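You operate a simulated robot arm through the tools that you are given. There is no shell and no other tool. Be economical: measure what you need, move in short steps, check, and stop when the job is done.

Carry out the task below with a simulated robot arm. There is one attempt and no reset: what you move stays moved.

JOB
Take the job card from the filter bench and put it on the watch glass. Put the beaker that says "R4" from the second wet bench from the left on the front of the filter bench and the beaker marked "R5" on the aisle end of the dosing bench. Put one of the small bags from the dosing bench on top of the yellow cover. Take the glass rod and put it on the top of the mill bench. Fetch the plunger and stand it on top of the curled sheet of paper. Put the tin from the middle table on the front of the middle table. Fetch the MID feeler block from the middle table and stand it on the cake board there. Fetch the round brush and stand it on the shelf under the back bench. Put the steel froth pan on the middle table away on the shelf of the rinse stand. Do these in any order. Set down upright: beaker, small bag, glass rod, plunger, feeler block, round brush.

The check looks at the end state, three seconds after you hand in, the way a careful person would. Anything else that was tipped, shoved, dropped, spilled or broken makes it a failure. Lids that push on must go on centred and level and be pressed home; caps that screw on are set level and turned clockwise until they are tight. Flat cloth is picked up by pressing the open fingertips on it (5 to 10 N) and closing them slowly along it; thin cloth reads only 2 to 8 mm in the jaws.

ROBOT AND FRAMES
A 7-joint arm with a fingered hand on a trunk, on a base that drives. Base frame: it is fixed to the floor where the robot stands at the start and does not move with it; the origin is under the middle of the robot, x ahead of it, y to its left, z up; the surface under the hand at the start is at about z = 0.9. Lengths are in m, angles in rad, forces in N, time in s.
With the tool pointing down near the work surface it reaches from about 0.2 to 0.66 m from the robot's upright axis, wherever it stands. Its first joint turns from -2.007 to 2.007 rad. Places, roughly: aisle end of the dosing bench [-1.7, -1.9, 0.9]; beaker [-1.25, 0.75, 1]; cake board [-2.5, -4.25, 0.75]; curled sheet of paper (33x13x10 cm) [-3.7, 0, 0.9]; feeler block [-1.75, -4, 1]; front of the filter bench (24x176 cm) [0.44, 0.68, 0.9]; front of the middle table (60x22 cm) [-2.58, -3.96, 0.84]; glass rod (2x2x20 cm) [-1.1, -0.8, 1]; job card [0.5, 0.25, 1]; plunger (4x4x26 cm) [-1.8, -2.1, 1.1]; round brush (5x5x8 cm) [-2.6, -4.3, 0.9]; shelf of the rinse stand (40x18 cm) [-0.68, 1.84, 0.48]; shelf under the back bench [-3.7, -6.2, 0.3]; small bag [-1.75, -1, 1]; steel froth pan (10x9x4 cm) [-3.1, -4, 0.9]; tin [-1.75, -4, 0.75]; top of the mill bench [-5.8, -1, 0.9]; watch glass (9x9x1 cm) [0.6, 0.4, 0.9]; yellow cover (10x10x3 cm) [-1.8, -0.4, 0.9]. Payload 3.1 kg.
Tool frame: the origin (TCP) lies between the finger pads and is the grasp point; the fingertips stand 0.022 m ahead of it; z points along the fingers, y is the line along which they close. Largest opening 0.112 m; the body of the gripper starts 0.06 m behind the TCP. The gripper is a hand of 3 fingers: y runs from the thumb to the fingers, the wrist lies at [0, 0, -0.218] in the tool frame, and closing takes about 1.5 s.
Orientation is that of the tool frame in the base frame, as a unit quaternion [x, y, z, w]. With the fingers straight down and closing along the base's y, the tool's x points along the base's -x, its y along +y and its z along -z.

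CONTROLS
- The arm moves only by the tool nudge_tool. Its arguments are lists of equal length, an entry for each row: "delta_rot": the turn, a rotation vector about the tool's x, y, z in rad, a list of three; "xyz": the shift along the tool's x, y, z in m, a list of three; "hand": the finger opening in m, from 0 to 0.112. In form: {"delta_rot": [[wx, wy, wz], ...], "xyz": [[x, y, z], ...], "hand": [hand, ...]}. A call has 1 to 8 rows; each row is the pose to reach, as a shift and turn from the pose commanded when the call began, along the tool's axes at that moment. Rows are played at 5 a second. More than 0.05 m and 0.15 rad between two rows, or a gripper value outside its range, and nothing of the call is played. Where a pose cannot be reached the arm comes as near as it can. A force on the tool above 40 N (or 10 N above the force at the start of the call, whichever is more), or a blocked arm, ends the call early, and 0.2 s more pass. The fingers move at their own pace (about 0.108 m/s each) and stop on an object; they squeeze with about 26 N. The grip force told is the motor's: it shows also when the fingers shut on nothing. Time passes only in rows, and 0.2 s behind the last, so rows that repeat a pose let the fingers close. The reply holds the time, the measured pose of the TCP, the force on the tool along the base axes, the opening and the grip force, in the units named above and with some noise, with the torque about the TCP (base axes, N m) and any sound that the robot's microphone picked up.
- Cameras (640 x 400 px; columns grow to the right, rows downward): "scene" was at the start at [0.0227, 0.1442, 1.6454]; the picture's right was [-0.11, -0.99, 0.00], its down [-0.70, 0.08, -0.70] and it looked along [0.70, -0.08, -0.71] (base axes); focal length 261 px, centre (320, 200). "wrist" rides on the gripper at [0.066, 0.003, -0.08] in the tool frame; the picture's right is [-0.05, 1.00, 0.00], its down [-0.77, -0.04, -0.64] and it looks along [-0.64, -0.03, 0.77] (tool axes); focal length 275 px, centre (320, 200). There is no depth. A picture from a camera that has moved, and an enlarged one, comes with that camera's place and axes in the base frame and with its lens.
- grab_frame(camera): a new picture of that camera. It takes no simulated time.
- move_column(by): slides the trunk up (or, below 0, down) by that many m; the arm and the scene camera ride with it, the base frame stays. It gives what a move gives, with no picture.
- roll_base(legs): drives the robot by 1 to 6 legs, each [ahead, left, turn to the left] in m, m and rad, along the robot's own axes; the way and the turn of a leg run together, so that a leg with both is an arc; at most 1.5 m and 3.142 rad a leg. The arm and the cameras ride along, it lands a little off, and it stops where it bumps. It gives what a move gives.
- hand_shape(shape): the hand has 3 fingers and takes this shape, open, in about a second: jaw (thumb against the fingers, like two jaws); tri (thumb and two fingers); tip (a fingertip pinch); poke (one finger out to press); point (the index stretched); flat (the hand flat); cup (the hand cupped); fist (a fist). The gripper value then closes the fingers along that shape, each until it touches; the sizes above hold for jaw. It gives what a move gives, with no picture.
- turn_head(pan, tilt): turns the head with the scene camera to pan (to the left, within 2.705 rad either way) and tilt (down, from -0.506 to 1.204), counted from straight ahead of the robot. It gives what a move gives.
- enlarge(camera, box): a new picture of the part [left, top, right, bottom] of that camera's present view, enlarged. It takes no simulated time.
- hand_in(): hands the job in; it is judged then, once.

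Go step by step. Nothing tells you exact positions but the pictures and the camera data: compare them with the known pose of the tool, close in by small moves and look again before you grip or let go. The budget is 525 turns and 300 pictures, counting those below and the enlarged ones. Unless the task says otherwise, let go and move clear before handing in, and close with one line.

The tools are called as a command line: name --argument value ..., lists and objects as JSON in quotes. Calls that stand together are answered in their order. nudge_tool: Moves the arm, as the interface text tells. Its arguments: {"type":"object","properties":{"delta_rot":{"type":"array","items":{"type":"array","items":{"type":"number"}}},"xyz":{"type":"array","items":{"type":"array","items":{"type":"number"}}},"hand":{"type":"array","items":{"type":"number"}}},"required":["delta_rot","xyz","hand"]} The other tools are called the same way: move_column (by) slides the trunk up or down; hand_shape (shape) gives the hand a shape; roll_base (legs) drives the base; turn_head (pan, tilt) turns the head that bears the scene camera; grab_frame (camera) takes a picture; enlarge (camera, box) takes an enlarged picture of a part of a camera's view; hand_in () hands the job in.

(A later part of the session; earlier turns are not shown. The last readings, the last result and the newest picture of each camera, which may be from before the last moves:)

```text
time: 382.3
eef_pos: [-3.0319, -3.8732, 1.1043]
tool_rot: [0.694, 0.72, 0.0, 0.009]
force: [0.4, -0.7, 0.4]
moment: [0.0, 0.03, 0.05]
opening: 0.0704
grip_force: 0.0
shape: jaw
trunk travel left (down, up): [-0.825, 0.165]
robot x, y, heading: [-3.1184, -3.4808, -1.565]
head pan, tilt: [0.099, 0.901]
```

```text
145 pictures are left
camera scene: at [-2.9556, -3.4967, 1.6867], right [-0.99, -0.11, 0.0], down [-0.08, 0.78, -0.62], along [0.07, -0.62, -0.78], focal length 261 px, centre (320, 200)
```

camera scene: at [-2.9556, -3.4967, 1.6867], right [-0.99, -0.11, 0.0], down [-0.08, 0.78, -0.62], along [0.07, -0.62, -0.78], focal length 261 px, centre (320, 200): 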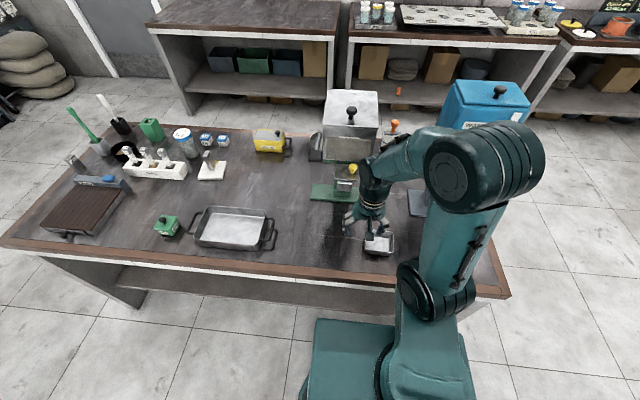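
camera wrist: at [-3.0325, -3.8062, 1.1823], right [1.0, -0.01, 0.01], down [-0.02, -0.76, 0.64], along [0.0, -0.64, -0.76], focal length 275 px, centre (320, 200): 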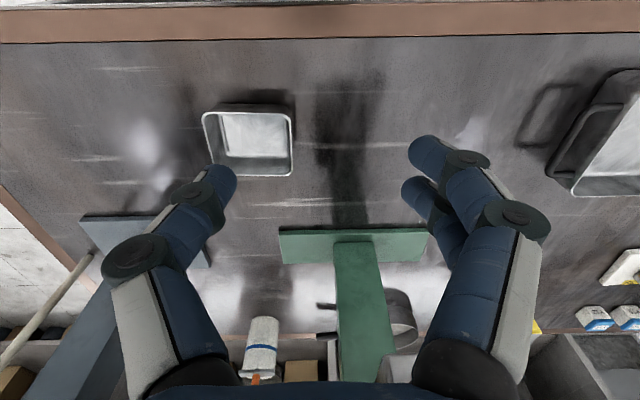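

The froth pan is at about x -3.165…-3.064, y -3.93…-4.02. I'll pinch its near wall with the hand yawed 90° and tilted so the hand stays outside the rinse-stand shelf later.

nudge_tool --delta_rot '[[0, 0, 0.14], [0, 0, 0.28], [0, 0, 0.42], [0, 0, 0.56], [0, 0, 0.7], [0, 0, 0.84], [0, 0, 0.98], [0, 0, 1.12]]' --xyz '[[0, -0.01, 0], [0, -0.02, 0], [0, -0.03, 0], [0, -0.04, 0], [0, -0.05, 0], [0, -0.06, 0], [0, -0.07, 0], [0, -0.08, 0]]' --hand '[0.07, 0.07, 0.07, 0.07, 0.07, 0.07, 0.07, 0.07]'

nudge_tool --delta_rot '[[0, 0, 0.14], [0, 0, 0.28], [0, 0, 0.42], [0, 0, 0.42]]' --xyz '[[0, 0, 0], [0, 0, 0], [0, 0, 0], [0, 0, 0]]' --hand '[0.07, 0.07, 0.06, 0.06]'

grab_frame --camera "wrist"

```text
time: 384.1
eef_pos: [-3.113, -3.8768, 1.1012]
tool_rot: [0.971, 0.24, 0.004, 0.007]
force: [0.0, 0.4, -0.5]
moment: [0.0, -0.01, 0.01]
opening: 0.0705
grip_force: 0.1
shape: jaw
trunk travel left (down, up): [-0.825, 0.165]
robot x, y, heading: [-3.1177, -3.4807, -1.56]
head pan, tilt: [0.099, 0.901]
```

```text
time: 385.1
eef_pos: [-3.1114, -3.876, 1.1021]
tool_rot: [0.999, 0.031, 0.006, 0.006]
force: [0.6, 0.5, 0.7]
moment: [0.01, -0.02, 0.0]
opening: 0.0607
grip_force: 0.0
shape: jaw
trunk travel left (down, up): [-0.825, 0.165]
robot x, y, heading: [-3.1173, -3.4817, -1.56]
head pan, tilt: [0.099, 0.901]
```

```text
144 pictures are left
camera wrist: at [-3.0466, -3.8738, 1.1822], right [0.02, -1.0, 0.01], down [-0.78, -0.01, 0.63], along [-0.63, -0.02, -0.78], focal length 275 px, centre (320, 200)
```

wrist: 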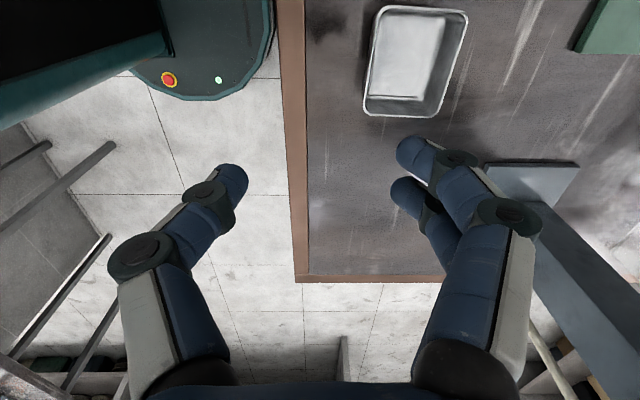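

nudge_tool --delta_rot '[[-0.13, 0, 0], [-0.26, 0, 0], [-0.39, 0, 0], [-0.5, 0, 0]]' --xyz '[[-0.003, 0.01, 0.03], [-0.003, 0.02, 0.06], [-0.003, 0.03, 0.09], [-0.003, 0.04, 0.12]]' --hand '[0.06, 0.06, 0.06, 0.06]'

grab_frame --camera "wrist"

enlarge --camera "scene" --box '[300, 150, 460, 290]'

```text
time: 386.1
eef_pos: [-3.1114, -3.9181, 0.9852]
tool_rot: [0.967, 0.031, 0.014, 0.254]
force: [-0.4, 0.9, 0.7]
moment: [-0.1, -0.1, 0.06]
opening: 0.0603
grip_force: 0.1
shape: jaw
out of reach, approached as far as the arm can: row 2
trunk travel left (down, up): [-0.825, 0.165]
robot x, y, heading: [-3.1203, -3.4836, -1.564]
head pan, tilt: [0.099, 0.901]
```

```text
143 pictures are left
camera wrist: at [-3.0481, -3.8763, 1.0567], right [0.01, -0.87, 0.49], down [-0.8, 0.29, 0.53], along [-0.6, -0.4, -0.69], focal length 275 px, centre (320, 200)
```

wrist: 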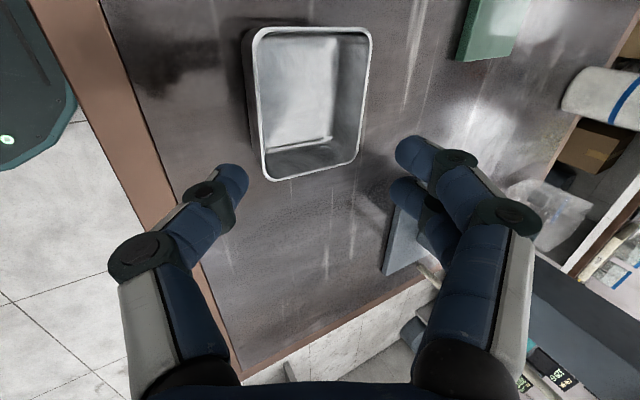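

```text
2.86 times, centred on (380, 220) of scene
camera zoom: at [-2.9549, -3.4918, 1.6866], right [-0.99, -0.1, 0.0], down [-0.08, 0.78, -0.62], along [0.06, -0.62, -0.78], focal length 746 px, centre (149, 143)
```

zoom: 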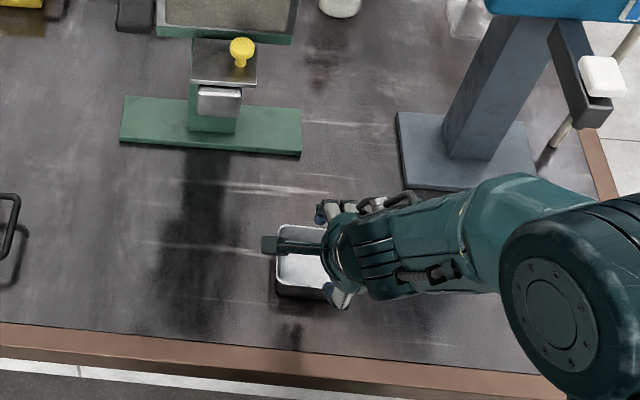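

nudge_tool --delta_rot '[[0.12, 0, 0], [0.25, 0, 0], [0.25, 0, 0]]' --xyz '[[-0.003, -0.014, 0.02], [-0.0056, -0.028, 0.04], [-0.0056, -0.028, 0.047]]' --hand '[0.05, 0.045, 0.045]'

grab_frame --camera "wrist"

```text
time: 386.9
eef_pos: [-3.1186, -3.9147, 0.9281]
tool_rot: [0.991, 0.031, 0.01, 0.13]
force: [-0.9, 0.7, 0.2]
moment: [0.01, -0.02, -0.02]
opening: 0.0456
grip_force: 0.1
shape: jaw
trunk travel left (down, up): [-0.825, 0.165]
robot x, y, heading: [-3.1157, -3.4866, -1.561]
head pan, tilt: [0.099, 0.901]
```

```text
141 pictures are left
camera wrist: at [-3.0539, -3.8934, 1.0068], right [0.01, -0.97, 0.26], down [-0.79, 0.15, 0.59], along [-0.61, -0.21, -0.76], focal length 275 px, centre (320, 200)
```

wrist: 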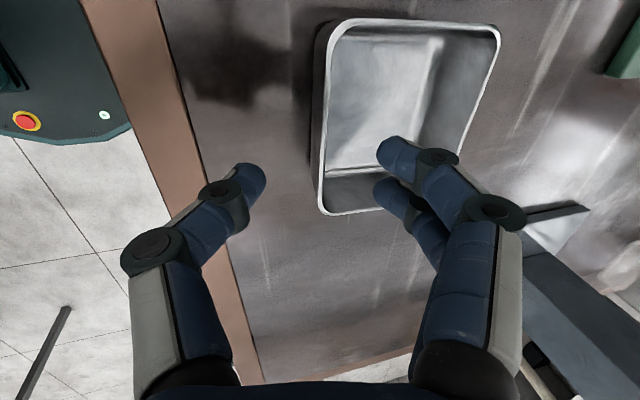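

nudge_tool --delta_rot '[[0, 0, 0], [0, 0, 0], [0, 0, 0], [0, 0, 0], [0, 0, 0], [0, 0, 0]]' --xyz '[[0.005, 0.002, 0.03], [0.005, 0.002, 0.05], [0.005, 0.002, 0.0575], [0.005, 0.002, 0.0575], [0.005, 0.002, 0.0575], [0.005, 0.002, 0.0575]]' --hand '[0.045, 0.045, 0.045, 0.03, 0.015, 0.0]'

grab_frame --camera "wrist"

```text
time: 388.3
eef_pos: [-3.1109, -3.9327, 0.8749]
tool_rot: [0.991, 0.031, 0.011, 0.13]
force: [-0.8, 0.8, 3.8]
moment: [-0.03, -0.01, -0.05]
opening: 0.0046
grip_force: 25.9
shape: jaw
trunk travel left (down, up): [-0.825, 0.165]
robot x, y, heading: [-3.1172, -3.4832, -1.564]
head pan, tilt: [0.099, 0.901]
```

```text
140 pictures are left
camera wrist: at [-3.0462, -3.9099, 0.9525], right [0.01, -0.97, 0.26], down [-0.79, 0.15, 0.6], along [-0.61, -0.21, -0.76], focal length 275 px, centre (320, 200)
```

wrist: 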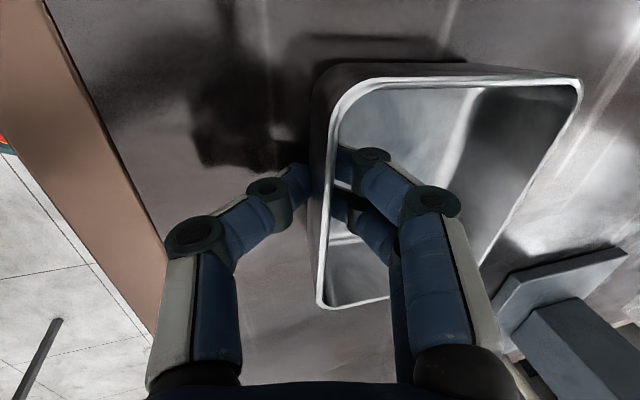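

nudge_tool --delta_rot '[[0, 0, 0], [0, 0, 0], [0, 0, 0], [0, 0, 0], [0, 0, 0]]' --xyz '[[0.0005, 0.0103, -0.0386], [0.001, 0.0206, -0.077], [0.0015, 0.031, -0.116], [0.002, 0.041, -0.154], [0.0024, 0.0516, -0.193]]' --hand '[0, 0, 0, 0, 0]'

grab_frame --camera "wrist"

grab_frame --camera "scene"

```text
time: 389.5
eef_pos: [-3.1099, -3.9313, 1.0741]
tool_rot: [0.991, 0.032, 0.01, 0.131]
force: [-0.5, 0.9, -1.3]
moment: [0.05, 0.0, 0.02]
opening: 0.0026
grip_force: 26.3
shape: jaw
trunk travel left (down, up): [-0.825, 0.165]
robot x, y, heading: [-3.1171, -3.4829, -1.563]
head pan, tilt: [0.099, 0.901]
```

```text
139 pictures are left
camera wrist: at [-3.0452, -3.9091, 1.1537], right [0.01, -0.97, 0.26], down [-0.79, 0.15, 0.6], along [-0.61, -0.21, -0.76], focal length 275 px, centre (320, 200)
```

wrist: 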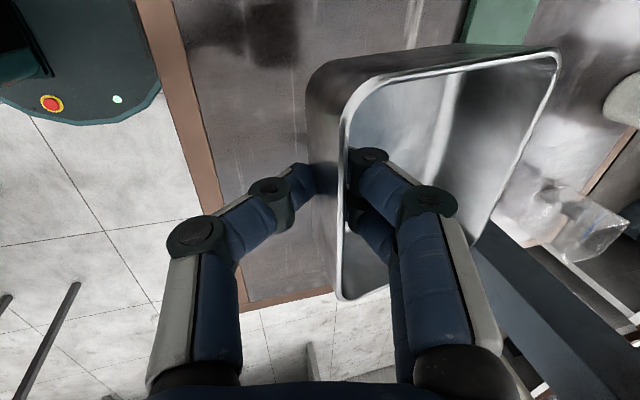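

```text
138 pictures are left
camera scene: at [-2.9557, -3.4956, 1.6866], right [-0.99, -0.11, 0.0], down [-0.08, 0.78, -0.62], along [0.07, -0.62, -0.78], focal length 261 px, centre (320, 200)
```

scene: 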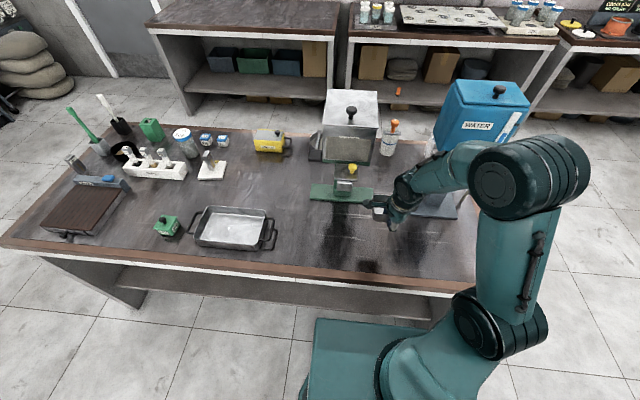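

Pan is held by its wall. Driving the long way to the rinse stand: first east, then turn to face +y.

roll_base --legs '[[-0.28, 0, 0], [0, 1.05, 0], [0, 1.05, 0], [0, 0, 3.13]]'

roll_base --legs '[[0, -0.72, 0], [1.4, 0, 0]]'

turn_head --pan 0.0 --tilt 0.5

grab_frame --camera "scene"

```text
time: 408.7
eef_pos: [-1.0438, -2.6963, 1.0741]
tool_rot: [-0.041, 0.991, 0.13, -0.011]
force: [-0.2, -0.7, -1.4]
moment: [-0.03, -0.02, -0.05]
opening: 0.0023
grip_force: 25.6
shape: jaw
trunk travel left (down, up): [-0.825, 0.165]
robot x, y, heading: [-1.0276, -3.1443, 1.596]
head pan, tilt: [0.099, 0.901]
```

```text
time: 419.2
eef_pos: [-0.3562, -1.2652, 1.0744]
tool_rot: [-0.034, 0.991, 0.13, -0.011]
force: [0.2, 0.2, -0.3]
moment: [-0.04, 0.0, 0.0]
opening: 0.0021
grip_force: 26.2
shape: jaw
trunk travel left (down, up): [-0.825, 0.165]
robot x, y, heading: [-0.3475, -1.7143, 1.585]
head pan, tilt: [0.099, 0.901]
```

```text
time: 420.1
eef_pos: [-0.3561, -1.265, 1.0739]
tool_rot: [-0.034, 0.991, 0.131, -0.01]
force: [0.2, 0.0, -1.1]
moment: [-0.04, 0.0, -0.01]
opening: 0.0022
grip_force: 25.8
shape: jaw
trunk travel left (down, up): [-0.825, 0.165]
robot x, y, heading: [-0.3472, -1.7149, 1.581]
head pan, tilt: [0.0, 0.499]
```

```text
137 pictures are left
camera scene: at [-0.4976, -1.6863, 1.7204], right [1.0, 0.01, 0.0], down [0.01, -0.48, -0.88], along [-0.01, 0.88, -0.48], focal length 261 px, centre (320, 200)
```

scene: 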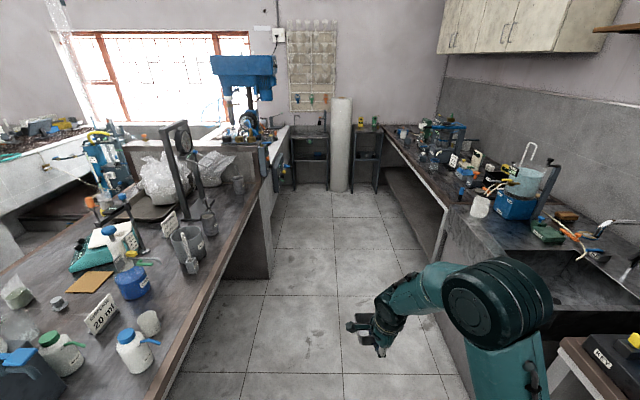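

enlarge --camera "scene" --box '[130, 180, 260, 290]'

roll_base --legs '[[1.4, 0, -0.01], [1.3, 0, 0], [0, 0.28, 0]]'

turn_head --pan 0.1 --tilt 0.6

grab_frame --camera "scene"

```text
3.64 times, centred on (195, 235) of scene
camera zoom: at [-0.4976, -1.6863, 1.7204], right [1.0, 0.01, 0.0], down [0.01, -0.48, -0.88], along [-0.01, 0.88, -0.48], focal length 950 px, centre (774, 73)
```

zoom: 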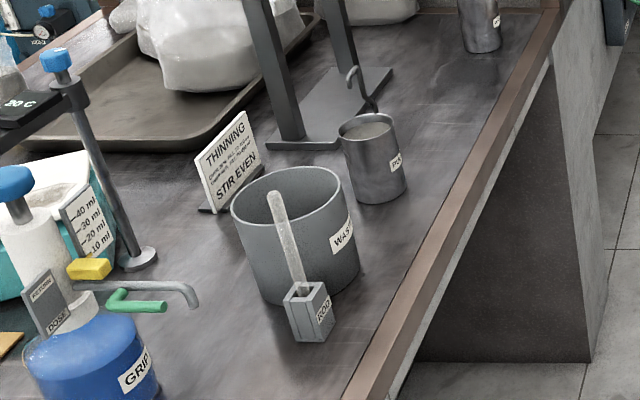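

```text
time: 434.8
eef_pos: [-0.5393, 1.4375, 1.0743]
tool_rot: [-0.009, 0.991, 0.13, -0.007]
force: [-1.0, 0.0, -0.7]
moment: [-0.05, 0.02, 0.0]
opening: 0.0023
grip_force: 25.7
shape: jaw
trunk travel left (down, up): [-0.825, 0.165]
robot x, y, heading: [-0.5512, 0.9864, 1.531]
head pan, tilt: [0.0, 0.499]
```

```text
time: 435.4
eef_pos: [-0.5401, 1.4392, 1.0743]
tool_rot: [-0.009, 0.991, 0.13, -0.007]
force: [-0.6, -0.1, -0.9]
moment: [-0.06, -0.02, -0.02]
opening: 0.0024
grip_force: 26.0
shape: jaw
trunk travel left (down, up): [-0.825, 0.165]
robot x, y, heading: [-0.5546, 0.9876, 1.533]
head pan, tilt: [0.099, 0.6]
```

```text
135 pictures are left
camera scene: at [-0.711, 1.0231, 1.7114], right [1.0, 0.06, 0.0], down [0.03, -0.56, -0.83], along [-0.05, 0.82, -0.56], focal length 261 px, centre (320, 200)
```

scene: 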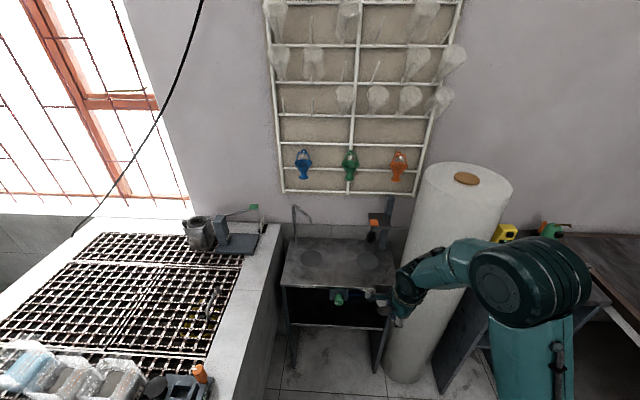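

move_column --by -0.4

turn_head --pan 0.15 --tilt 0.7

grab_frame --camera "scene"

grab_frame --camera "wrist"

```text
time: 439.3
eef_pos: [-0.5395, 1.439, 0.6747]
tool_rot: [-0.008, 0.991, 0.131, -0.006]
force: [0.4, 0.3, -1.0]
moment: [-0.04, 0.01, -0.03]
opening: 0.0024
grip_force: 25.5
shape: jaw
trunk travel left (down, up): [-0.425, 0.565]
robot x, y, heading: [-0.5511, 0.9867, 1.534]
head pan, tilt: [0.099, 0.6]
```

```text
time: 439.9
eef_pos: [-0.5394, 1.4385, 0.6739]
tool_rot: [-0.009, 0.991, 0.13, -0.007]
force: [-0.1, 0.5, -0.5]
moment: [0.0, 0.03, -0.02]
opening: 0.0023
grip_force: 26.2
shape: jaw
trunk travel left (down, up): [-0.425, 0.565]
robot x, y, heading: [-0.5547, 0.9897, 1.533]
head pan, tilt: [0.15, 0.7]
```

```text
134 pictures are left
camera scene: at [-0.7147, 1.0193, 1.3028], right [0.99, 0.11, 0.0], down [0.07, -0.64, -0.77], along [-0.08, 0.76, -0.64], focal length 261 px, centre (320, 200)
```

scene: 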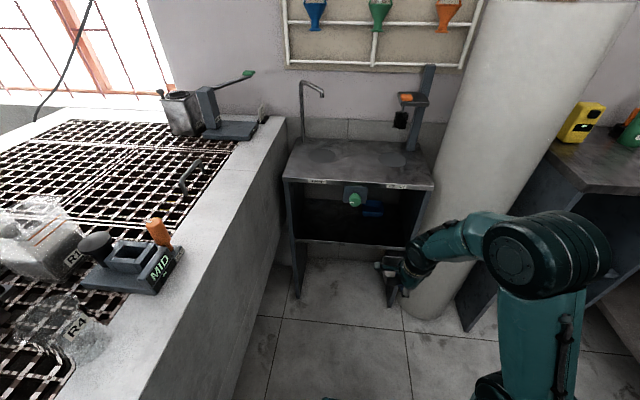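

```text
133 pictures are left
camera wrist: at [-0.6041, 1.4198, 0.7533], right [0.03, 0.97, 0.26], down [0.78, -0.18, 0.6], along [0.62, 0.18, -0.76], focal length 275 px, centre (320, 200)
```

wrist: 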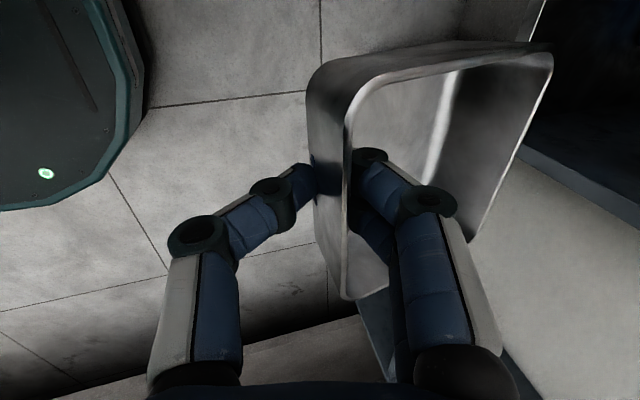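

enlarge --camera "scene" --box '[270, 150, 450, 310]'

```text
2.50 times, centred on (360, 230) of scene
camera zoom: at [-0.7147, 1.0193, 1.3028], right [0.99, 0.11, 0.0], down [0.07, -0.64, -0.77], along [-0.08, 0.76, -0.64], focal length 653 px, centre (220, 125)
```

zoom: 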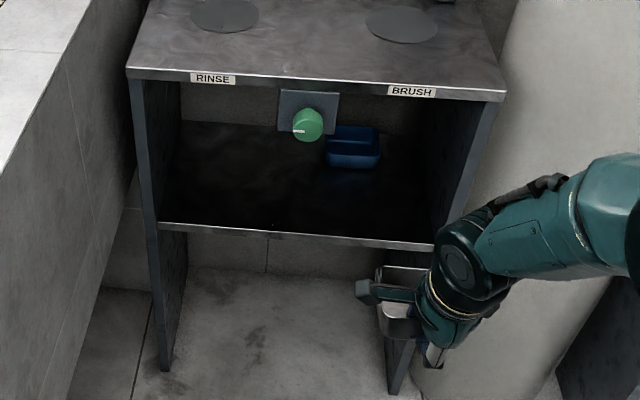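

Shelf front edge is at y≈1.735, z≈0.48, with free room on its left half (x≈-0.86…-0.72). The pan's far side sags about 10°, so I'll tilt the tool to level it while shifting left.

nudge_tool --delta_rot '[[-0.03, 0, 0], [-0.06, 0, 0], [-0.09, 0, 0], [-0.12, 0, 0], [-0.15, 0, 0], [-0.17, 0, 0]]' --xyz '[[0.042, -0.003, 0.01], [0.084, -0.006, 0.02], [0.126, -0.009, 0.03], [0.168, -0.012, 0.045], [0.21, -0.015, 0.055], [0.25, -0.018, 0.0675]]' --hand '[0, 0, 0, 0, 0, 0]'

enlarge --camera "scene" --box '[230, 150, 430, 310]'

grab_frame --camera "wrist"

```text
time: 441.3
eef_pos: [-0.7973, 1.4326, 0.6077]
tool_rot: [-0.007, 0.977, 0.215, -0.008]
force: [-0.1, 0.1, -0.5]
moment: [0.0, 0.01, 0.0]
opening: 0.0022
grip_force: 25.8
shape: jaw
trunk travel left (down, up): [-0.425, 0.565]
robot x, y, heading: [-0.5519, 0.9902, 1.532]
head pan, tilt: [0.15, 0.7]
```

```text
2.50 times, centred on (330, 230) of scene
camera zoom: at [-0.7154, 1.0194, 1.3027], right [0.99, 0.11, 0.0], down [0.07, -0.64, -0.76], along [-0.08, 0.76, -0.64], focal length 653 px, centre (295, 125)
```

zoom: 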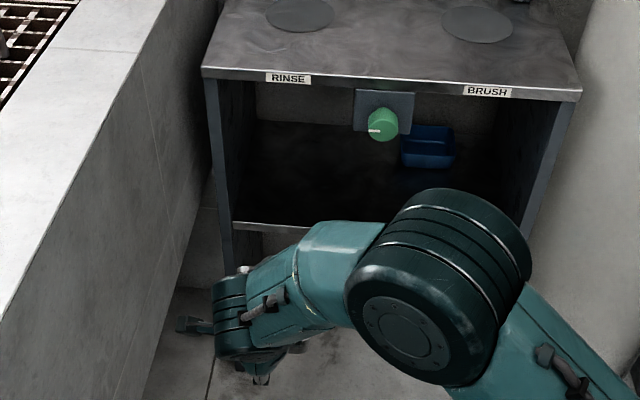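

```text
130 pictures are left
camera wrist: at [-0.8611, 1.4019, 0.682], right [0.03, 0.91, 0.42], down [0.78, -0.29, 0.55], along [0.62, 0.31, -0.72], focal length 275 px, centre (320, 200)
```

wrist: 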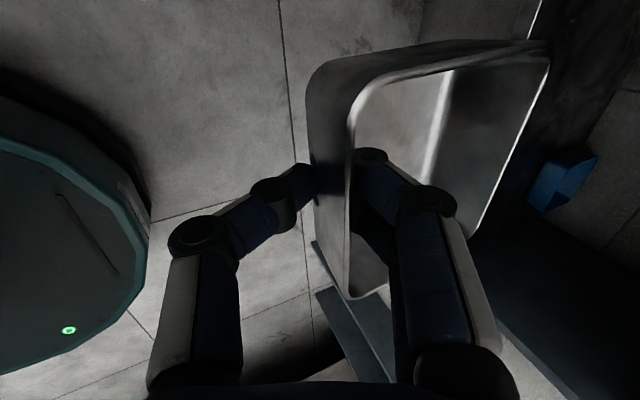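

roll_base --legs '[[0.16, 0, 0.03]]'

turn_head --pan 0.4 --tilt 0.75

grab_frame --camera "scene"

```text
time: 442.8
eef_pos: [-0.8067, 1.5916, 0.6079]
tool_rot: [-0.022, 0.977, 0.213, -0.011]
force: [-0.2, -0.3, -0.8]
moment: [-0.02, 0.03, 0.02]
opening: 0.002
grip_force: 26.3
shape: jaw
trunk travel left (down, up): [-0.425, 0.565]
robot x, y, heading: [-0.5486, 1.1545, 1.568]
head pan, tilt: [0.15, 0.7]
```

```text
time: 443.5
eef_pos: [-0.8048, 1.5917, 0.6072]
tool_rot: [-0.023, 0.976, 0.215, -0.011]
force: [0.4, 0.4, -1.5]
moment: [-0.04, -0.01, 0.0]
opening: 0.002
grip_force: 26.3
shape: jaw
trunk travel left (down, up): [-0.425, 0.565]
robot x, y, heading: [-0.5465, 1.1542, 1.565]
head pan, tilt: [0.4, 0.75]
```

```text
129 pictures are left
camera scene: at [-0.7311, 1.1725, 1.2985], right [0.93, 0.38, 0.0], down [0.26, -0.63, -0.73], along [-0.28, 0.68, -0.68], focal length 261 px, centre (320, 200)
```

scene: 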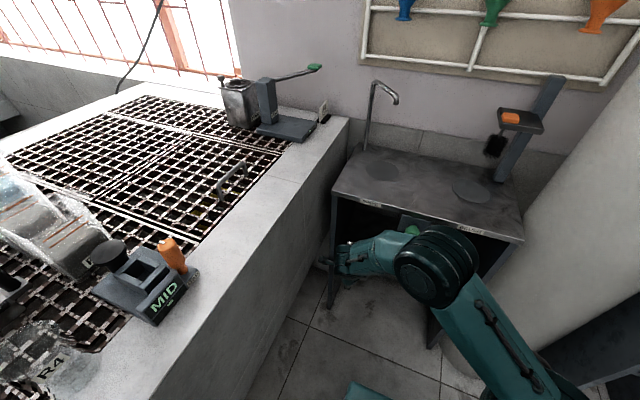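

nudge_tool --delta_rot '[[0, 0, 0], [0, 0, 0], [0, 0, 0], [0, 0, 0]]' --xyz '[[-0.03, 0, 0], [-0.032, 0.036, 0.0166], [-0.034, 0.072, 0.033], [-0.036, 0.108, 0.05]]' --hand '[0, 0, 0, 0]'

grab_frame --camera "scene"

grab_frame --camera "wrist"

```text
time: 444.5
eef_pos: [-0.773, 1.7148, 0.6068]
tool_rot: [-0.023, 0.976, 0.215, -0.011]
force: [0.2, -0.1, -0.7]
moment: [-0.03, 0.01, 0.06]
opening: 0.0022
grip_force: 25.6
shape: jaw
trunk travel left (down, up): [-0.425, 0.565]
robot x, y, heading: [-0.547, 1.1516, 1.559]
head pan, tilt: [0.4, 0.75]
```

```text
128 pictures are left
camera scene: at [-0.7313, 1.1728, 1.2985], right [0.93, 0.38, 0.0], down [0.26, -0.63, -0.73], along [-0.28, 0.68, -0.68], focal length 261 px, centre (320, 200)
```

scene: 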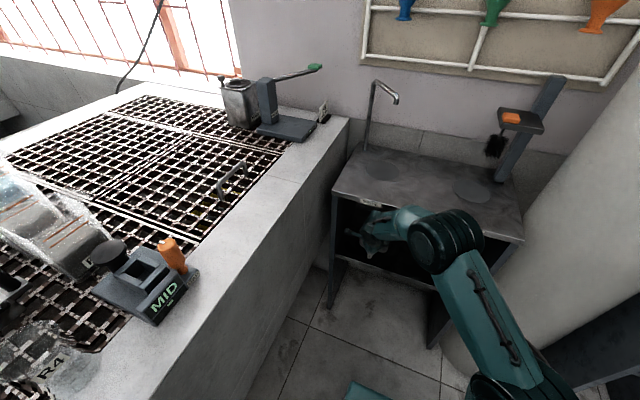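

```text
127 pictures are left
camera wrist: at [-0.8362, 1.6813, 0.6804], right [0.01, 0.91, 0.42], down [0.79, -0.26, 0.55], along [0.61, 0.33, -0.72], focal length 275 px, centre (320, 200)
```

wrist: 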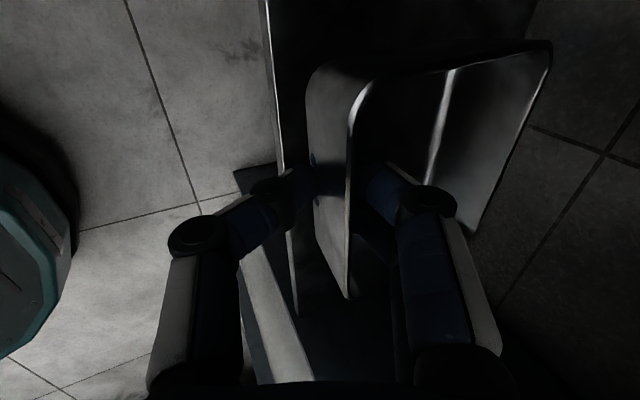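

nudge_tool --delta_rot '[[0, 0, 0], [0, 0, 0], [0, 0, 0], [0, 0, 0]]' --xyz '[[-0.002, 0.041, 0.0189], [-0.0023, 0.0284, 0.046], [-0.0026, 0.02, 0.0642], [-0.0028, 0.0158, 0.0733]]' --hand '[0, 0, 0, 0]'

grab_frame --camera "wrist"

enlarge --camera "scene" --box '[300, 160, 540, 310]'

```text
time: 445.5
eef_pos: [-0.7752, 1.7588, 0.5463]
tool_rot: [-0.022, 0.976, 0.215, -0.012]
force: [-0.7, -1.1, -1.1]
moment: [-0.04, -0.01, 0.05]
opening: 0.002
grip_force: 26.2
shape: jaw
trunk travel left (down, up): [-0.425, 0.565]
robot x, y, heading: [-0.5476, 1.1563, 1.559]
head pan, tilt: [0.4, 0.75]
```

```text
126 pictures are left
camera wrist: at [-0.8376, 1.7254, 0.621], right [0.01, 0.91, 0.42], down [0.79, -0.26, 0.55], along [0.61, 0.33, -0.72], focal length 275 px, centre (320, 200)
```

wrist: 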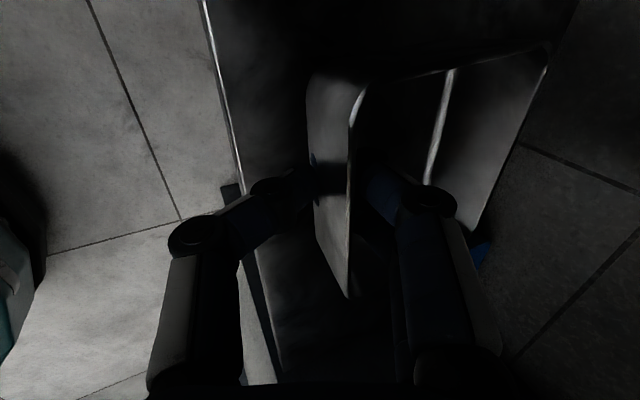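

```text
2.67 times, centred on (420, 235) of scene
camera zoom: at [-0.7313, 1.1726, 1.2985], right [0.93, 0.38, 0.0], down [0.26, -0.63, -0.73], along [-0.28, 0.68, -0.68], focal length 696 px, centre (53, 107)
```

zoom: 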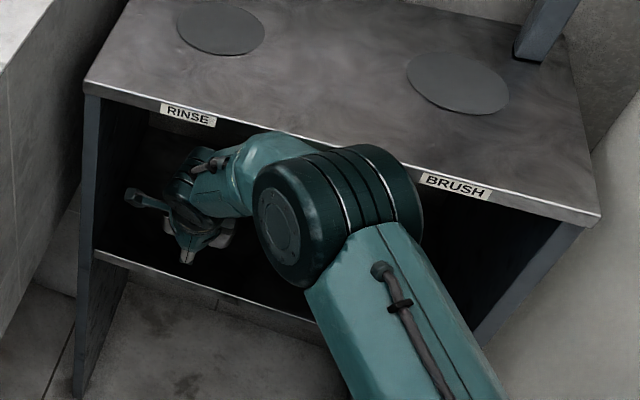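

nudge_tool --delta_rot '[[0, 0, 0], [0, 0, 0], [0, 0, 0], [0, 0, 0]]' --xyz '[[-0.0001, -0.0042, 0.009], [-0.0002, -0.0063, 0.0136], [-0.0003, -0.0084, 0.0181], [-0.0003, -0.0097, 0.0208]]' --hand '[0, 0, 0, 0]'

```text
time: 446.5
eef_pos: [-0.7761, 1.7586, 0.5234]
tool_rot: [-0.022, 0.976, 0.214, -0.012]
force: [0.1, 0.1, -0.5]
moment: [-0.05, 0.01, -0.01]
opening: 0.0019
grip_force: 25.9
shape: jaw
trunk travel left (down, up): [-0.425, 0.565]
robot x, y, heading: [-0.5489, 1.1529, 1.561]
head pan, tilt: [0.4, 0.75]
```

nudge_tool --delta_rot '[[0, 0, 0], [0, 0, 0], [0, 0, 0], [0, 0, 0]]' --xyz '[[0, -0.0013, 0.0027], [0, -0.0025, 0.0054], [0, -0.0038, 0.0082], [0, -0.005, 0.0109]]' --hand '[0, 0, 0, 0]'

grab_frame --camera "wrist"

```text
time: 447.5
eef_pos: [-0.776, 1.7574, 0.5116]
tool_rot: [-0.023, 0.976, 0.215, -0.011]
force: [0.1, -0.3, -1.1]
moment: [-0.05, -0.02, 0.02]
opening: 0.0019
grip_force: 26.0
shape: jaw
trunk travel left (down, up): [-0.425, 0.565]
robot x, y, heading: [-0.5493, 1.1536, 1.561]
head pan, tilt: [0.4, 0.75]
```

```text
124 pictures are left
camera wrist: at [-0.8382, 1.7236, 0.5872], right [0.01, 0.91, 0.42], down [0.79, -0.26, 0.55], along [0.61, 0.33, -0.72], focal length 275 px, centre (320, 200)
```

wrist: 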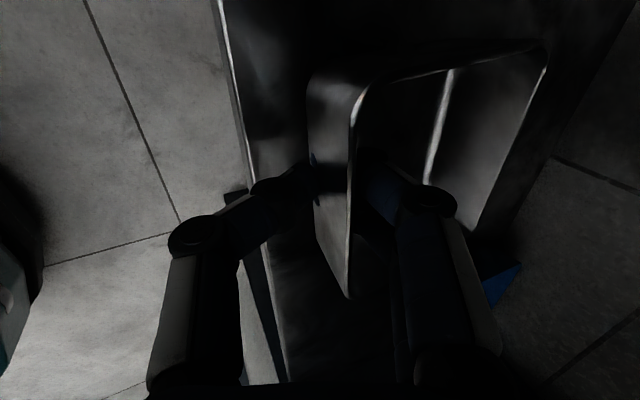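

nudge_tool --delta_rot '[[0, 0, 0], [0, 0, 0], [0, 0, 0], [0, 0, 0]]' --xyz '[[0, -0.0013, 0.0027], [0, -0.0025, 0.0054], [0, -0.0038, 0.0082], [0, -0.005, 0.0109]]' --hand '[0, 0, 0, 0]'

```text
time: 448.5
eef_pos: [-0.774, 1.7575, 0.4998]
tool_rot: [-0.022, 0.976, 0.215, -0.011]
force: [0.2, -0.5, -0.9]
moment: [-0.08, 0.02, 0.04]
opening: 0.0023
grip_force: 25.9
shape: jaw
trunk travel left (down, up): [-0.425, 0.565]
robot x, y, heading: [-0.5478, 1.1509, 1.567]
head pan, tilt: [0.4, 0.75]
```

nudge_tool --delta_rot '[[0, 0, 0], [0, 0, 0], [0, 0, 0], [0, 0, 0]]' --xyz '[[0, -0.0013, 0.0027], [0, -0.0025, 0.0054], [0, -0.0038, 0.0082], [0, -0.005, 0.0109]]' --hand '[0, 0, 0, 0]'

enlarge --camera "scene" --box '[320, 190, 420, 270]'

```text
time: 449.5
eef_pos: [-0.7749, 1.7579, 0.4924]
tool_rot: [-0.022, 0.976, 0.217, -0.012]
force: [1.4, 0.9, 20.8]
moment: [0.26, -0.07, 0.02]
opening: 0.0025
grip_force: 25.7
shape: jaw
trunk travel left (down, up): [-0.425, 0.565]
robot x, y, heading: [-0.5489, 1.1539, 1.559]
head pan, tilt: [0.4, 0.75]
```

```text
5.00 times, centred on (370, 230) of scene
camera zoom: at [-0.7298, 1.1692, 1.2992], right [0.93, 0.38, 0.0], down [0.26, -0.63, -0.73], along [-0.28, 0.68, -0.68], focal length 1306 px, centre (70, 50)
```

zoom: 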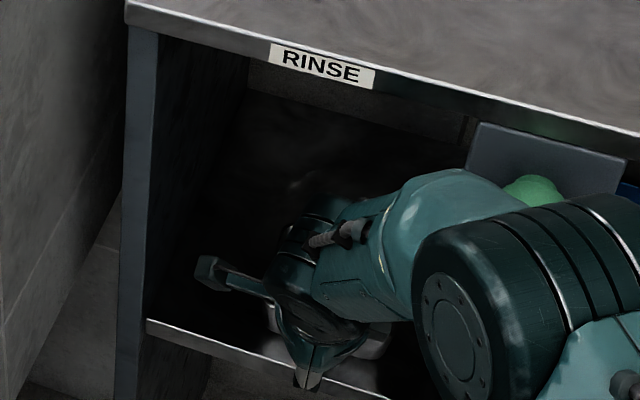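

nudge_tool --delta_rot '[[0, 0, 0], [0, 0, 0], [0, 0, 0], [0, 0, 0], [0, 0, 0]]' --xyz '[[0, 0.0008, -0.0018], [0, 0.0008, -0.0018], [0, 0.0008, -0.0018], [0, 0.0008, -0.0018], [0, 0.0008, -0.0018]]' --hand '[0.004, 0.008, 0.014, 0.02, 0.025]'

grab_frame --camera "wrist"

```text
time: 450.7
eef_pos: [-0.7741, 1.7583, 0.4918]
tool_rot: [-0.021, 0.976, 0.215, -0.011]
force: [-1.0, 2.3, 6.7]
moment: [0.03, -0.01, 0.0]
opening: 0.0214
grip_force: 0.1
shape: jaw
trunk travel left (down, up): [-0.425, 0.565]
robot x, y, heading: [-0.5454, 1.1514, 1.562]
head pan, tilt: [0.4, 0.75]
```

```text
122 pictures are left
camera wrist: at [-0.8378, 1.7236, 0.5661], right [0.01, 0.91, 0.42], down [0.79, -0.26, 0.55], along [0.61, 0.33, -0.72], focal length 275 px, centre (320, 200)
```

wrist: 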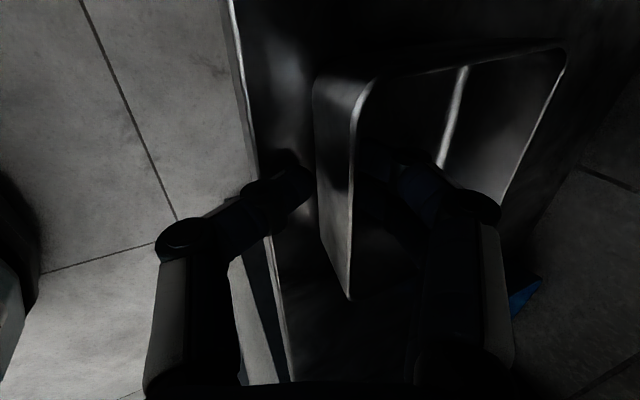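

nudge_tool --delta_rot '[[0, 0, 0], [0, 0, 0], [0, 0, 0]]' --xyz '[[0, 0.0018, -0.0078], [0, 0.0028, -0.0117], [0, 0.0035, -0.0146]]' --hand '[0.03, 0.036, 0.04]'

grab_frame --camera "wrist"

```text
time: 451.5
eef_pos: [-0.775, 1.755, 0.5039]
tool_rot: [-0.024, 0.977, 0.213, -0.011]
force: [-0.3, -0.3, -0.6]
moment: [0.0, -0.02, -0.02]
opening: 0.0399
grip_force: 0.1
shape: jaw
trunk travel left (down, up): [-0.425, 0.565]
robot x, y, heading: [-0.5458, 1.1543, 1.562]
head pan, tilt: [0.4, 0.75]
```

```text
121 pictures are left
camera wrist: at [-0.8387, 1.7207, 0.5791], right [0.01, 0.91, 0.42], down [0.79, -0.26, 0.55], along [0.61, 0.33, -0.72], focal length 275 px, centre (320, 200)
```

wrist: 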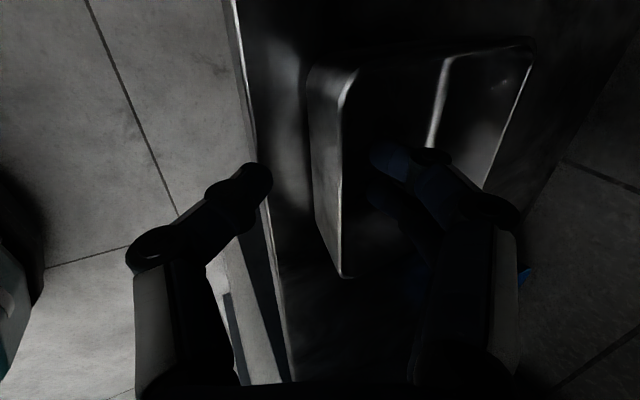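

Fingers are clear of the wall on both sides. Withdrawing up and back out of the shelf.

nudge_tool --delta_rot '[[0, 0, 0], [0, 0, 0], [0, 0, 0], [0, 0, 0], [0, 0, 0], [0, 0, 0]]' --xyz '[[0, 0.005, -0.021], [0, 0.01, -0.042], [0, 0.014, -0.062], [0, -0.025, -0.082], [0, -0.06, -0.1], [0, -0.1, -0.12]]' --hand '[0.04, 0.04, 0.04, 0.04, 0.04, 0.04]'

roll_base --legs '[[-0.3, 0, 0]]'

turn_head --pan 0.15 --tilt 0.6

grab_frame --camera "scene"

```text
time: 452.9
eef_pos: [-0.7675, 1.6111, 0.5739]
tool_rot: [-0.022, 0.976, 0.215, -0.012]
force: [-0.5, 0.7, 0.2]
moment: [-0.01, 0.01, 0.0]
opening: 0.0398
grip_force: 0.0
shape: jaw
trunk travel left (down, up): [-0.425, 0.565]
robot x, y, heading: [-0.5507, 1.1554, 1.558]
head pan, tilt: [0.4, 0.75]
```

```text
time: 455.0
eef_pos: [-0.7714, 1.3118, 0.5742]
tool_rot: [-0.024, 0.976, 0.214, -0.012]
force: [-0.3, -0.4, -0.9]
moment: [0.01, -0.01, 0.0]
opening: 0.0394
grip_force: 0.1
shape: jaw
trunk travel left (down, up): [-0.425, 0.565]
robot x, y, heading: [-0.5514, 0.8536, 1.567]
head pan, tilt: [0.4, 0.75]
```

```text
time: 455.8
eef_pos: [-0.7737, 1.3112, 0.5743]
tool_rot: [-0.024, 0.976, 0.215, -0.011]
force: [0.5, -0.3, 0.0]
moment: [0.01, 0.01, -0.01]
opening: 0.0397
grip_force: 0.0
shape: jaw
trunk travel left (down, up): [-0.425, 0.565]
robot x, y, heading: [-0.5507, 0.853, 1.56]
head pan, tilt: [0.15, 0.6]
```

```text
120 pictures are left
camera scene: at [-0.7147, 0.8828, 1.3114], right [0.99, 0.14, 0.0], down [0.08, -0.56, -0.82], along [-0.12, 0.82, -0.57], focal length 261 px, centre (320, 200)
```

scene: 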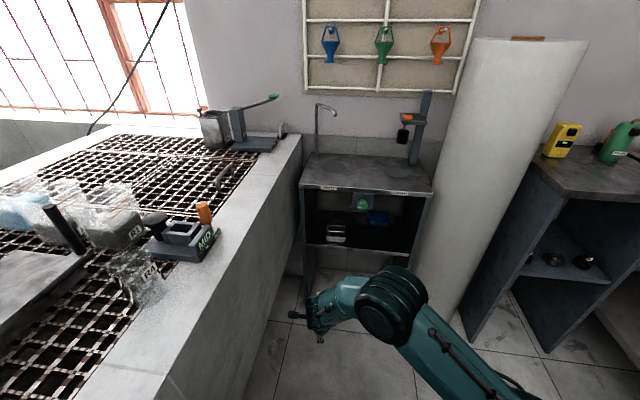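

enlarge --camera "scene" --box '[290, 180, 430, 270]'

```text
4.44 times, centred on (360, 225) of scene
camera zoom: at [-0.7147, 0.8828, 1.3114], right [0.99, 0.14, 0.0], down [0.08, -0.56, -0.82], along [-0.12, 0.82, -0.57], focal length 1161 px, centre (142, 89)
```

zoom: 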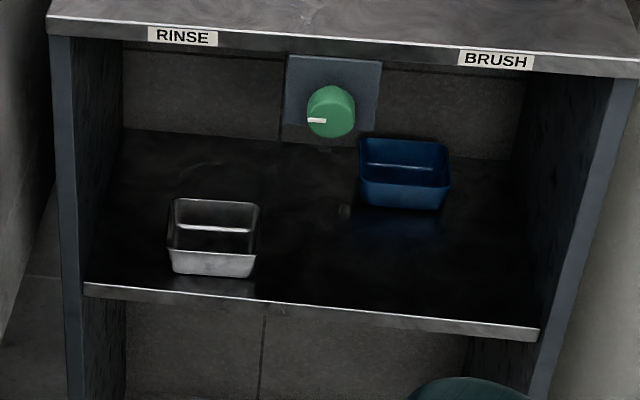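

Pan sits level on the rinse-stand shelf. Now restoring the hand pose and going for R4.

move_column --by 0.4

nudge_tool --delta_rot '[[0, 0, 0], [0.11, 0, 0], [0.22, 0, 0], [0.33, 0, 0], [0.43, 0, 0]]' --xyz '[[0, 0.01, -0.04], [0, 0.005, -0.08], [0, -0.01, -0.11], [0, -0.03, -0.14], [0, -0.05, -0.16]]' --hand '[0.06, 0.06, 0.06, 0.06, 0.06]'

roll_base --legs '[[0, -0.25, 0]]'

nudge_tool --delta_rot '[[0, 0, -0.14], [0, 0, -0.28], [0, 0, -0.42], [0, 0, -0.56], [0, 0, -0.7], [0, 0, -0.84], [0, 0, -0.98], [0, 0, -1.12]]' --xyz '[[-0.02, 0, 0], [-0.04, 0, 0], [-0.06, 0, 0], [-0.08, 0, 0], [-0.1, 0, 0], [-0.12, 0, 0], [-0.14, 0, 0], [-0.16, 0, 0]]' --hand '[0.1, 0.1, 0.1, 0.1, 0.1, 0.1, 0.1, 0.1]'

nudge_tool --delta_rot '[[0, 0, -0.15], [0, 0, -0.3], [0, 0, -0.45]]' --xyz '[[0, 0, 0], [0, 0, 0], [0, 0, 0]]' --hand '[0.1, 0.1, 0.1]'

```text
time: 459.6
eef_pos: [-0.7721, 1.3128, 0.9733]
tool_rot: [-0.025, 0.976, 0.215, -0.012]
force: [0.1, -0.5, 0.0]
moment: [0.0, -0.02, -0.01]
opening: 0.0394
grip_force: 0.0
shape: jaw
trunk travel left (down, up): [-0.825, 0.165]
robot x, y, heading: [-0.55, 0.8552, 1.566]
head pan, tilt: [0.15, 0.6]
```

```text
time: 460.8
eef_pos: [-0.7675, 1.1988, 1.1006]
tool_rot: [-0.026, 1.0, 0.0, -0.006]
force: [-0.2, -0.6, 0.0]
moment: [0.0, 0.02, 0.03]
opening: 0.0596
grip_force: 0.2
shape: jaw
trunk travel left (down, up): [-0.825, 0.165]
robot x, y, heading: [-0.5481, 0.8582, 1.566]
head pan, tilt: [0.15, 0.6]
```

```text
time: 462.6
eef_pos: [-0.5223, 1.1981, 1.0997]
tool_rot: [-0.027, 1.0, 0.0, -0.006]
force: [0.0, -0.5, 0.0]
moment: [0.02, -0.02, -0.01]
opening: 0.0595
grip_force: 0.2
shape: jaw
trunk travel left (down, up): [-0.825, 0.165]
robot x, y, heading: [-0.307, 0.8555, 1.559]
head pan, tilt: [0.15, 0.6]
```

```text
time: 464.4
eef_pos: [-0.3617, 1.2066, 1.0993]
tool_rot: [-0.554, 0.832, 0.004, -0.005]
force: [0.7, -0.5, -0.5]
moment: [0.01, 0.01, 0.03]
opening: 0.0998
grip_force: 0.1
shape: jaw
trunk travel left (down, up): [-0.825, 0.165]
robot x, y, heading: [-0.3047, 0.8521, 1.565]
head pan, tilt: [0.15, 0.6]
```

```text
time: 465.2
eef_pos: [-0.3633, 1.2071, 1.0967]
tool_rot: [0.726, -0.688, -0.004, 0.003]
force: [0.7, 0.0, -0.3]
moment: [0.02, 0.0, 0.0]
opening: 0.0997
grip_force: 0.1
shape: jaw
trunk travel left (down, up): [-0.825, 0.165]
robot x, y, heading: [-0.3072, 0.8545, 1.567]
head pan, tilt: [0.15, 0.6]
```

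nudge_tool --delta_rot '[[0, 0, 0], [0, 0, 0], [0, 0, 0]]' --xyz '[[0, 0, -0.04], [0, 0, -0.08], [0, 0, -0.12]]' --hand '[0.1, 0.1, 0.1]'

roll_base --legs '[[0, 0, 1.574], [0, -0.25, 0], [0.2, 0, 0]]'

grab_frame --camera "wrist"

```text
time: 466.0
eef_pos: [-0.3625, 1.2042, 1.2195]
tool_rot: [0.724, -0.689, -0.004, 0.004]
force: [-0.4, 0.0, 0.4]
moment: [0.0, 0.02, -0.01]
opening: 0.0996
grip_force: 0.1
shape: jaw
trunk travel left (down, up): [-0.825, 0.165]
robot x, y, heading: [-0.3101, 0.8559, 1.561]
head pan, tilt: [0.15, 0.6]
```

```text
time: 472.8
eef_pos: [-0.8578, 1.0303, 1.2195]
tool_rot: [0.999, 0.037, -0.001, 0.007]
force: [-0.4, -0.7, 0.4]
moment: [0.02, -0.01, -0.02]
opening: 0.0996
grip_force: 0.0
shape: jaw
trunk travel left (down, up): [-0.825, 0.165]
robot x, y, heading: [-0.5078, 1.0934, -3.128]
head pan, tilt: [0.15, 0.6]
```

```text
118 pictures are left
camera wrist: at [-0.7908, 1.0329, 1.2989], right [0.03, -1.0, 0.01], down [-0.77, -0.01, 0.64], along [-0.64, -0.03, -0.77], focal length 275 px, centre (320, 200)
```

wrist: 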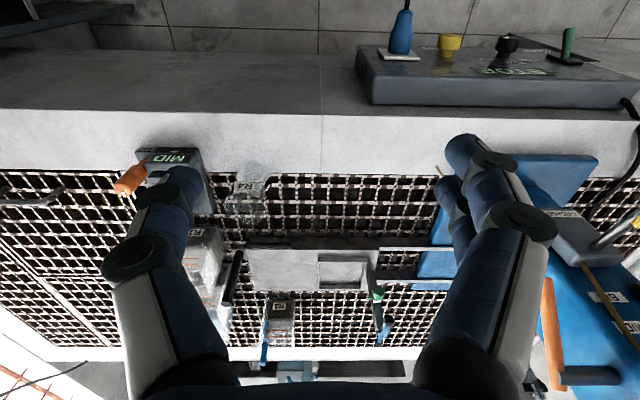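

nudge_tool --delta_rot '[[0, 0, 0], [0, 0, 0], [0, 0, 0], [0, 0, 0], [0, 0, 0], [0, 0, 0]]' --xyz '[[-0.035, -0.02, 0], [-0.07, -0.04, 0], [-0.105, -0.06, 0], [-0.14, -0.08, 0], [-0.17, -0.095, 0.02], [-0.2, -0.12, 0.05]]' --hand '[0.09, 0.09, 0.09, 0.09, 0.09, 0.09]'

grab_frame --camera "wrist"

```text
time: 474.2
eef_pos: [-1.0684, 1.1358, 1.1655]
tool_rot: [0.999, 0.037, 0.0, 0.006]
force: [-0.3, -0.3, 0.9]
moment: [0.0, 0.0, -0.02]
opening: 0.0904
grip_force: 0.1
shape: jaw
trunk travel left (down, up): [-0.825, 0.165]
robot x, y, heading: [-0.5044, 1.0912, -3.126]
head pan, tilt: [0.15, 0.6]
```

```text
117 pictures are left
camera wrist: at [-1.0013, 1.1392, 1.2452], right [0.03, -1.0, 0.01], down [-0.77, -0.01, 0.64], along [-0.64, -0.03, -0.77], focal length 275 px, centre (320, 200)
```

wrist: 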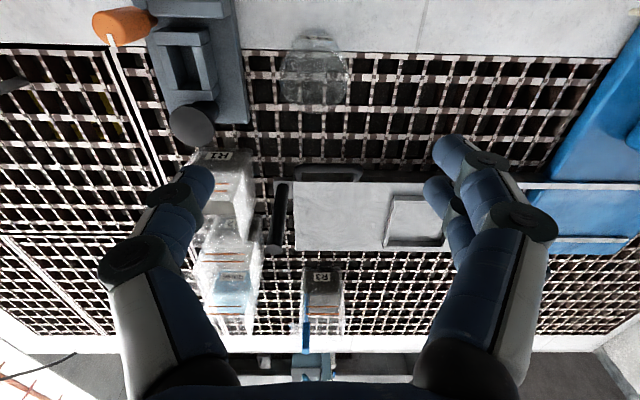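

nudge_tool --delta_rot '[[0, 0, 0], [0, 0, 0], [0, 0, 0], [0, 0, 0]]' --xyz '[[0, 0, 0.04], [0, 0, 0.08], [0, 0, 0.12], [0, 0, 0.135]]' --hand '[0.088, 0.088, 0.088, 0.088]'

grab_frame --camera "wrist"

```text
time: 475.2
eef_pos: [-1.0645, 1.134, 1.0339]
tool_rot: [0.999, 0.037, -0.002, 0.007]
force: [-1.1, -0.5, 0.4]
moment: [0.01, 0.0, 0.06]
opening: 0.0883
grip_force: 0.0
shape: jaw
trunk travel left (down, up): [-0.825, 0.165]
robot x, y, heading: [-0.507, 1.0919, -3.125]
head pan, tilt: [0.15, 0.6]
```

```text
116 pictures are left
camera wrist: at [-0.9988, 1.1375, 1.1134], right [0.03, -1.0, 0.01], down [-0.77, -0.01, 0.64], along [-0.64, -0.03, -0.77], focal length 275 px, centre (320, 200)
```

wrist: 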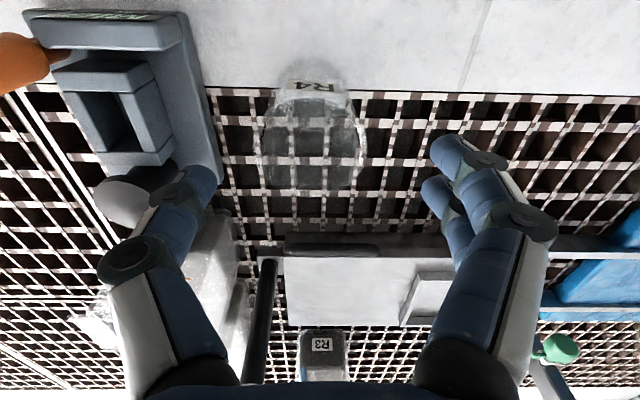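

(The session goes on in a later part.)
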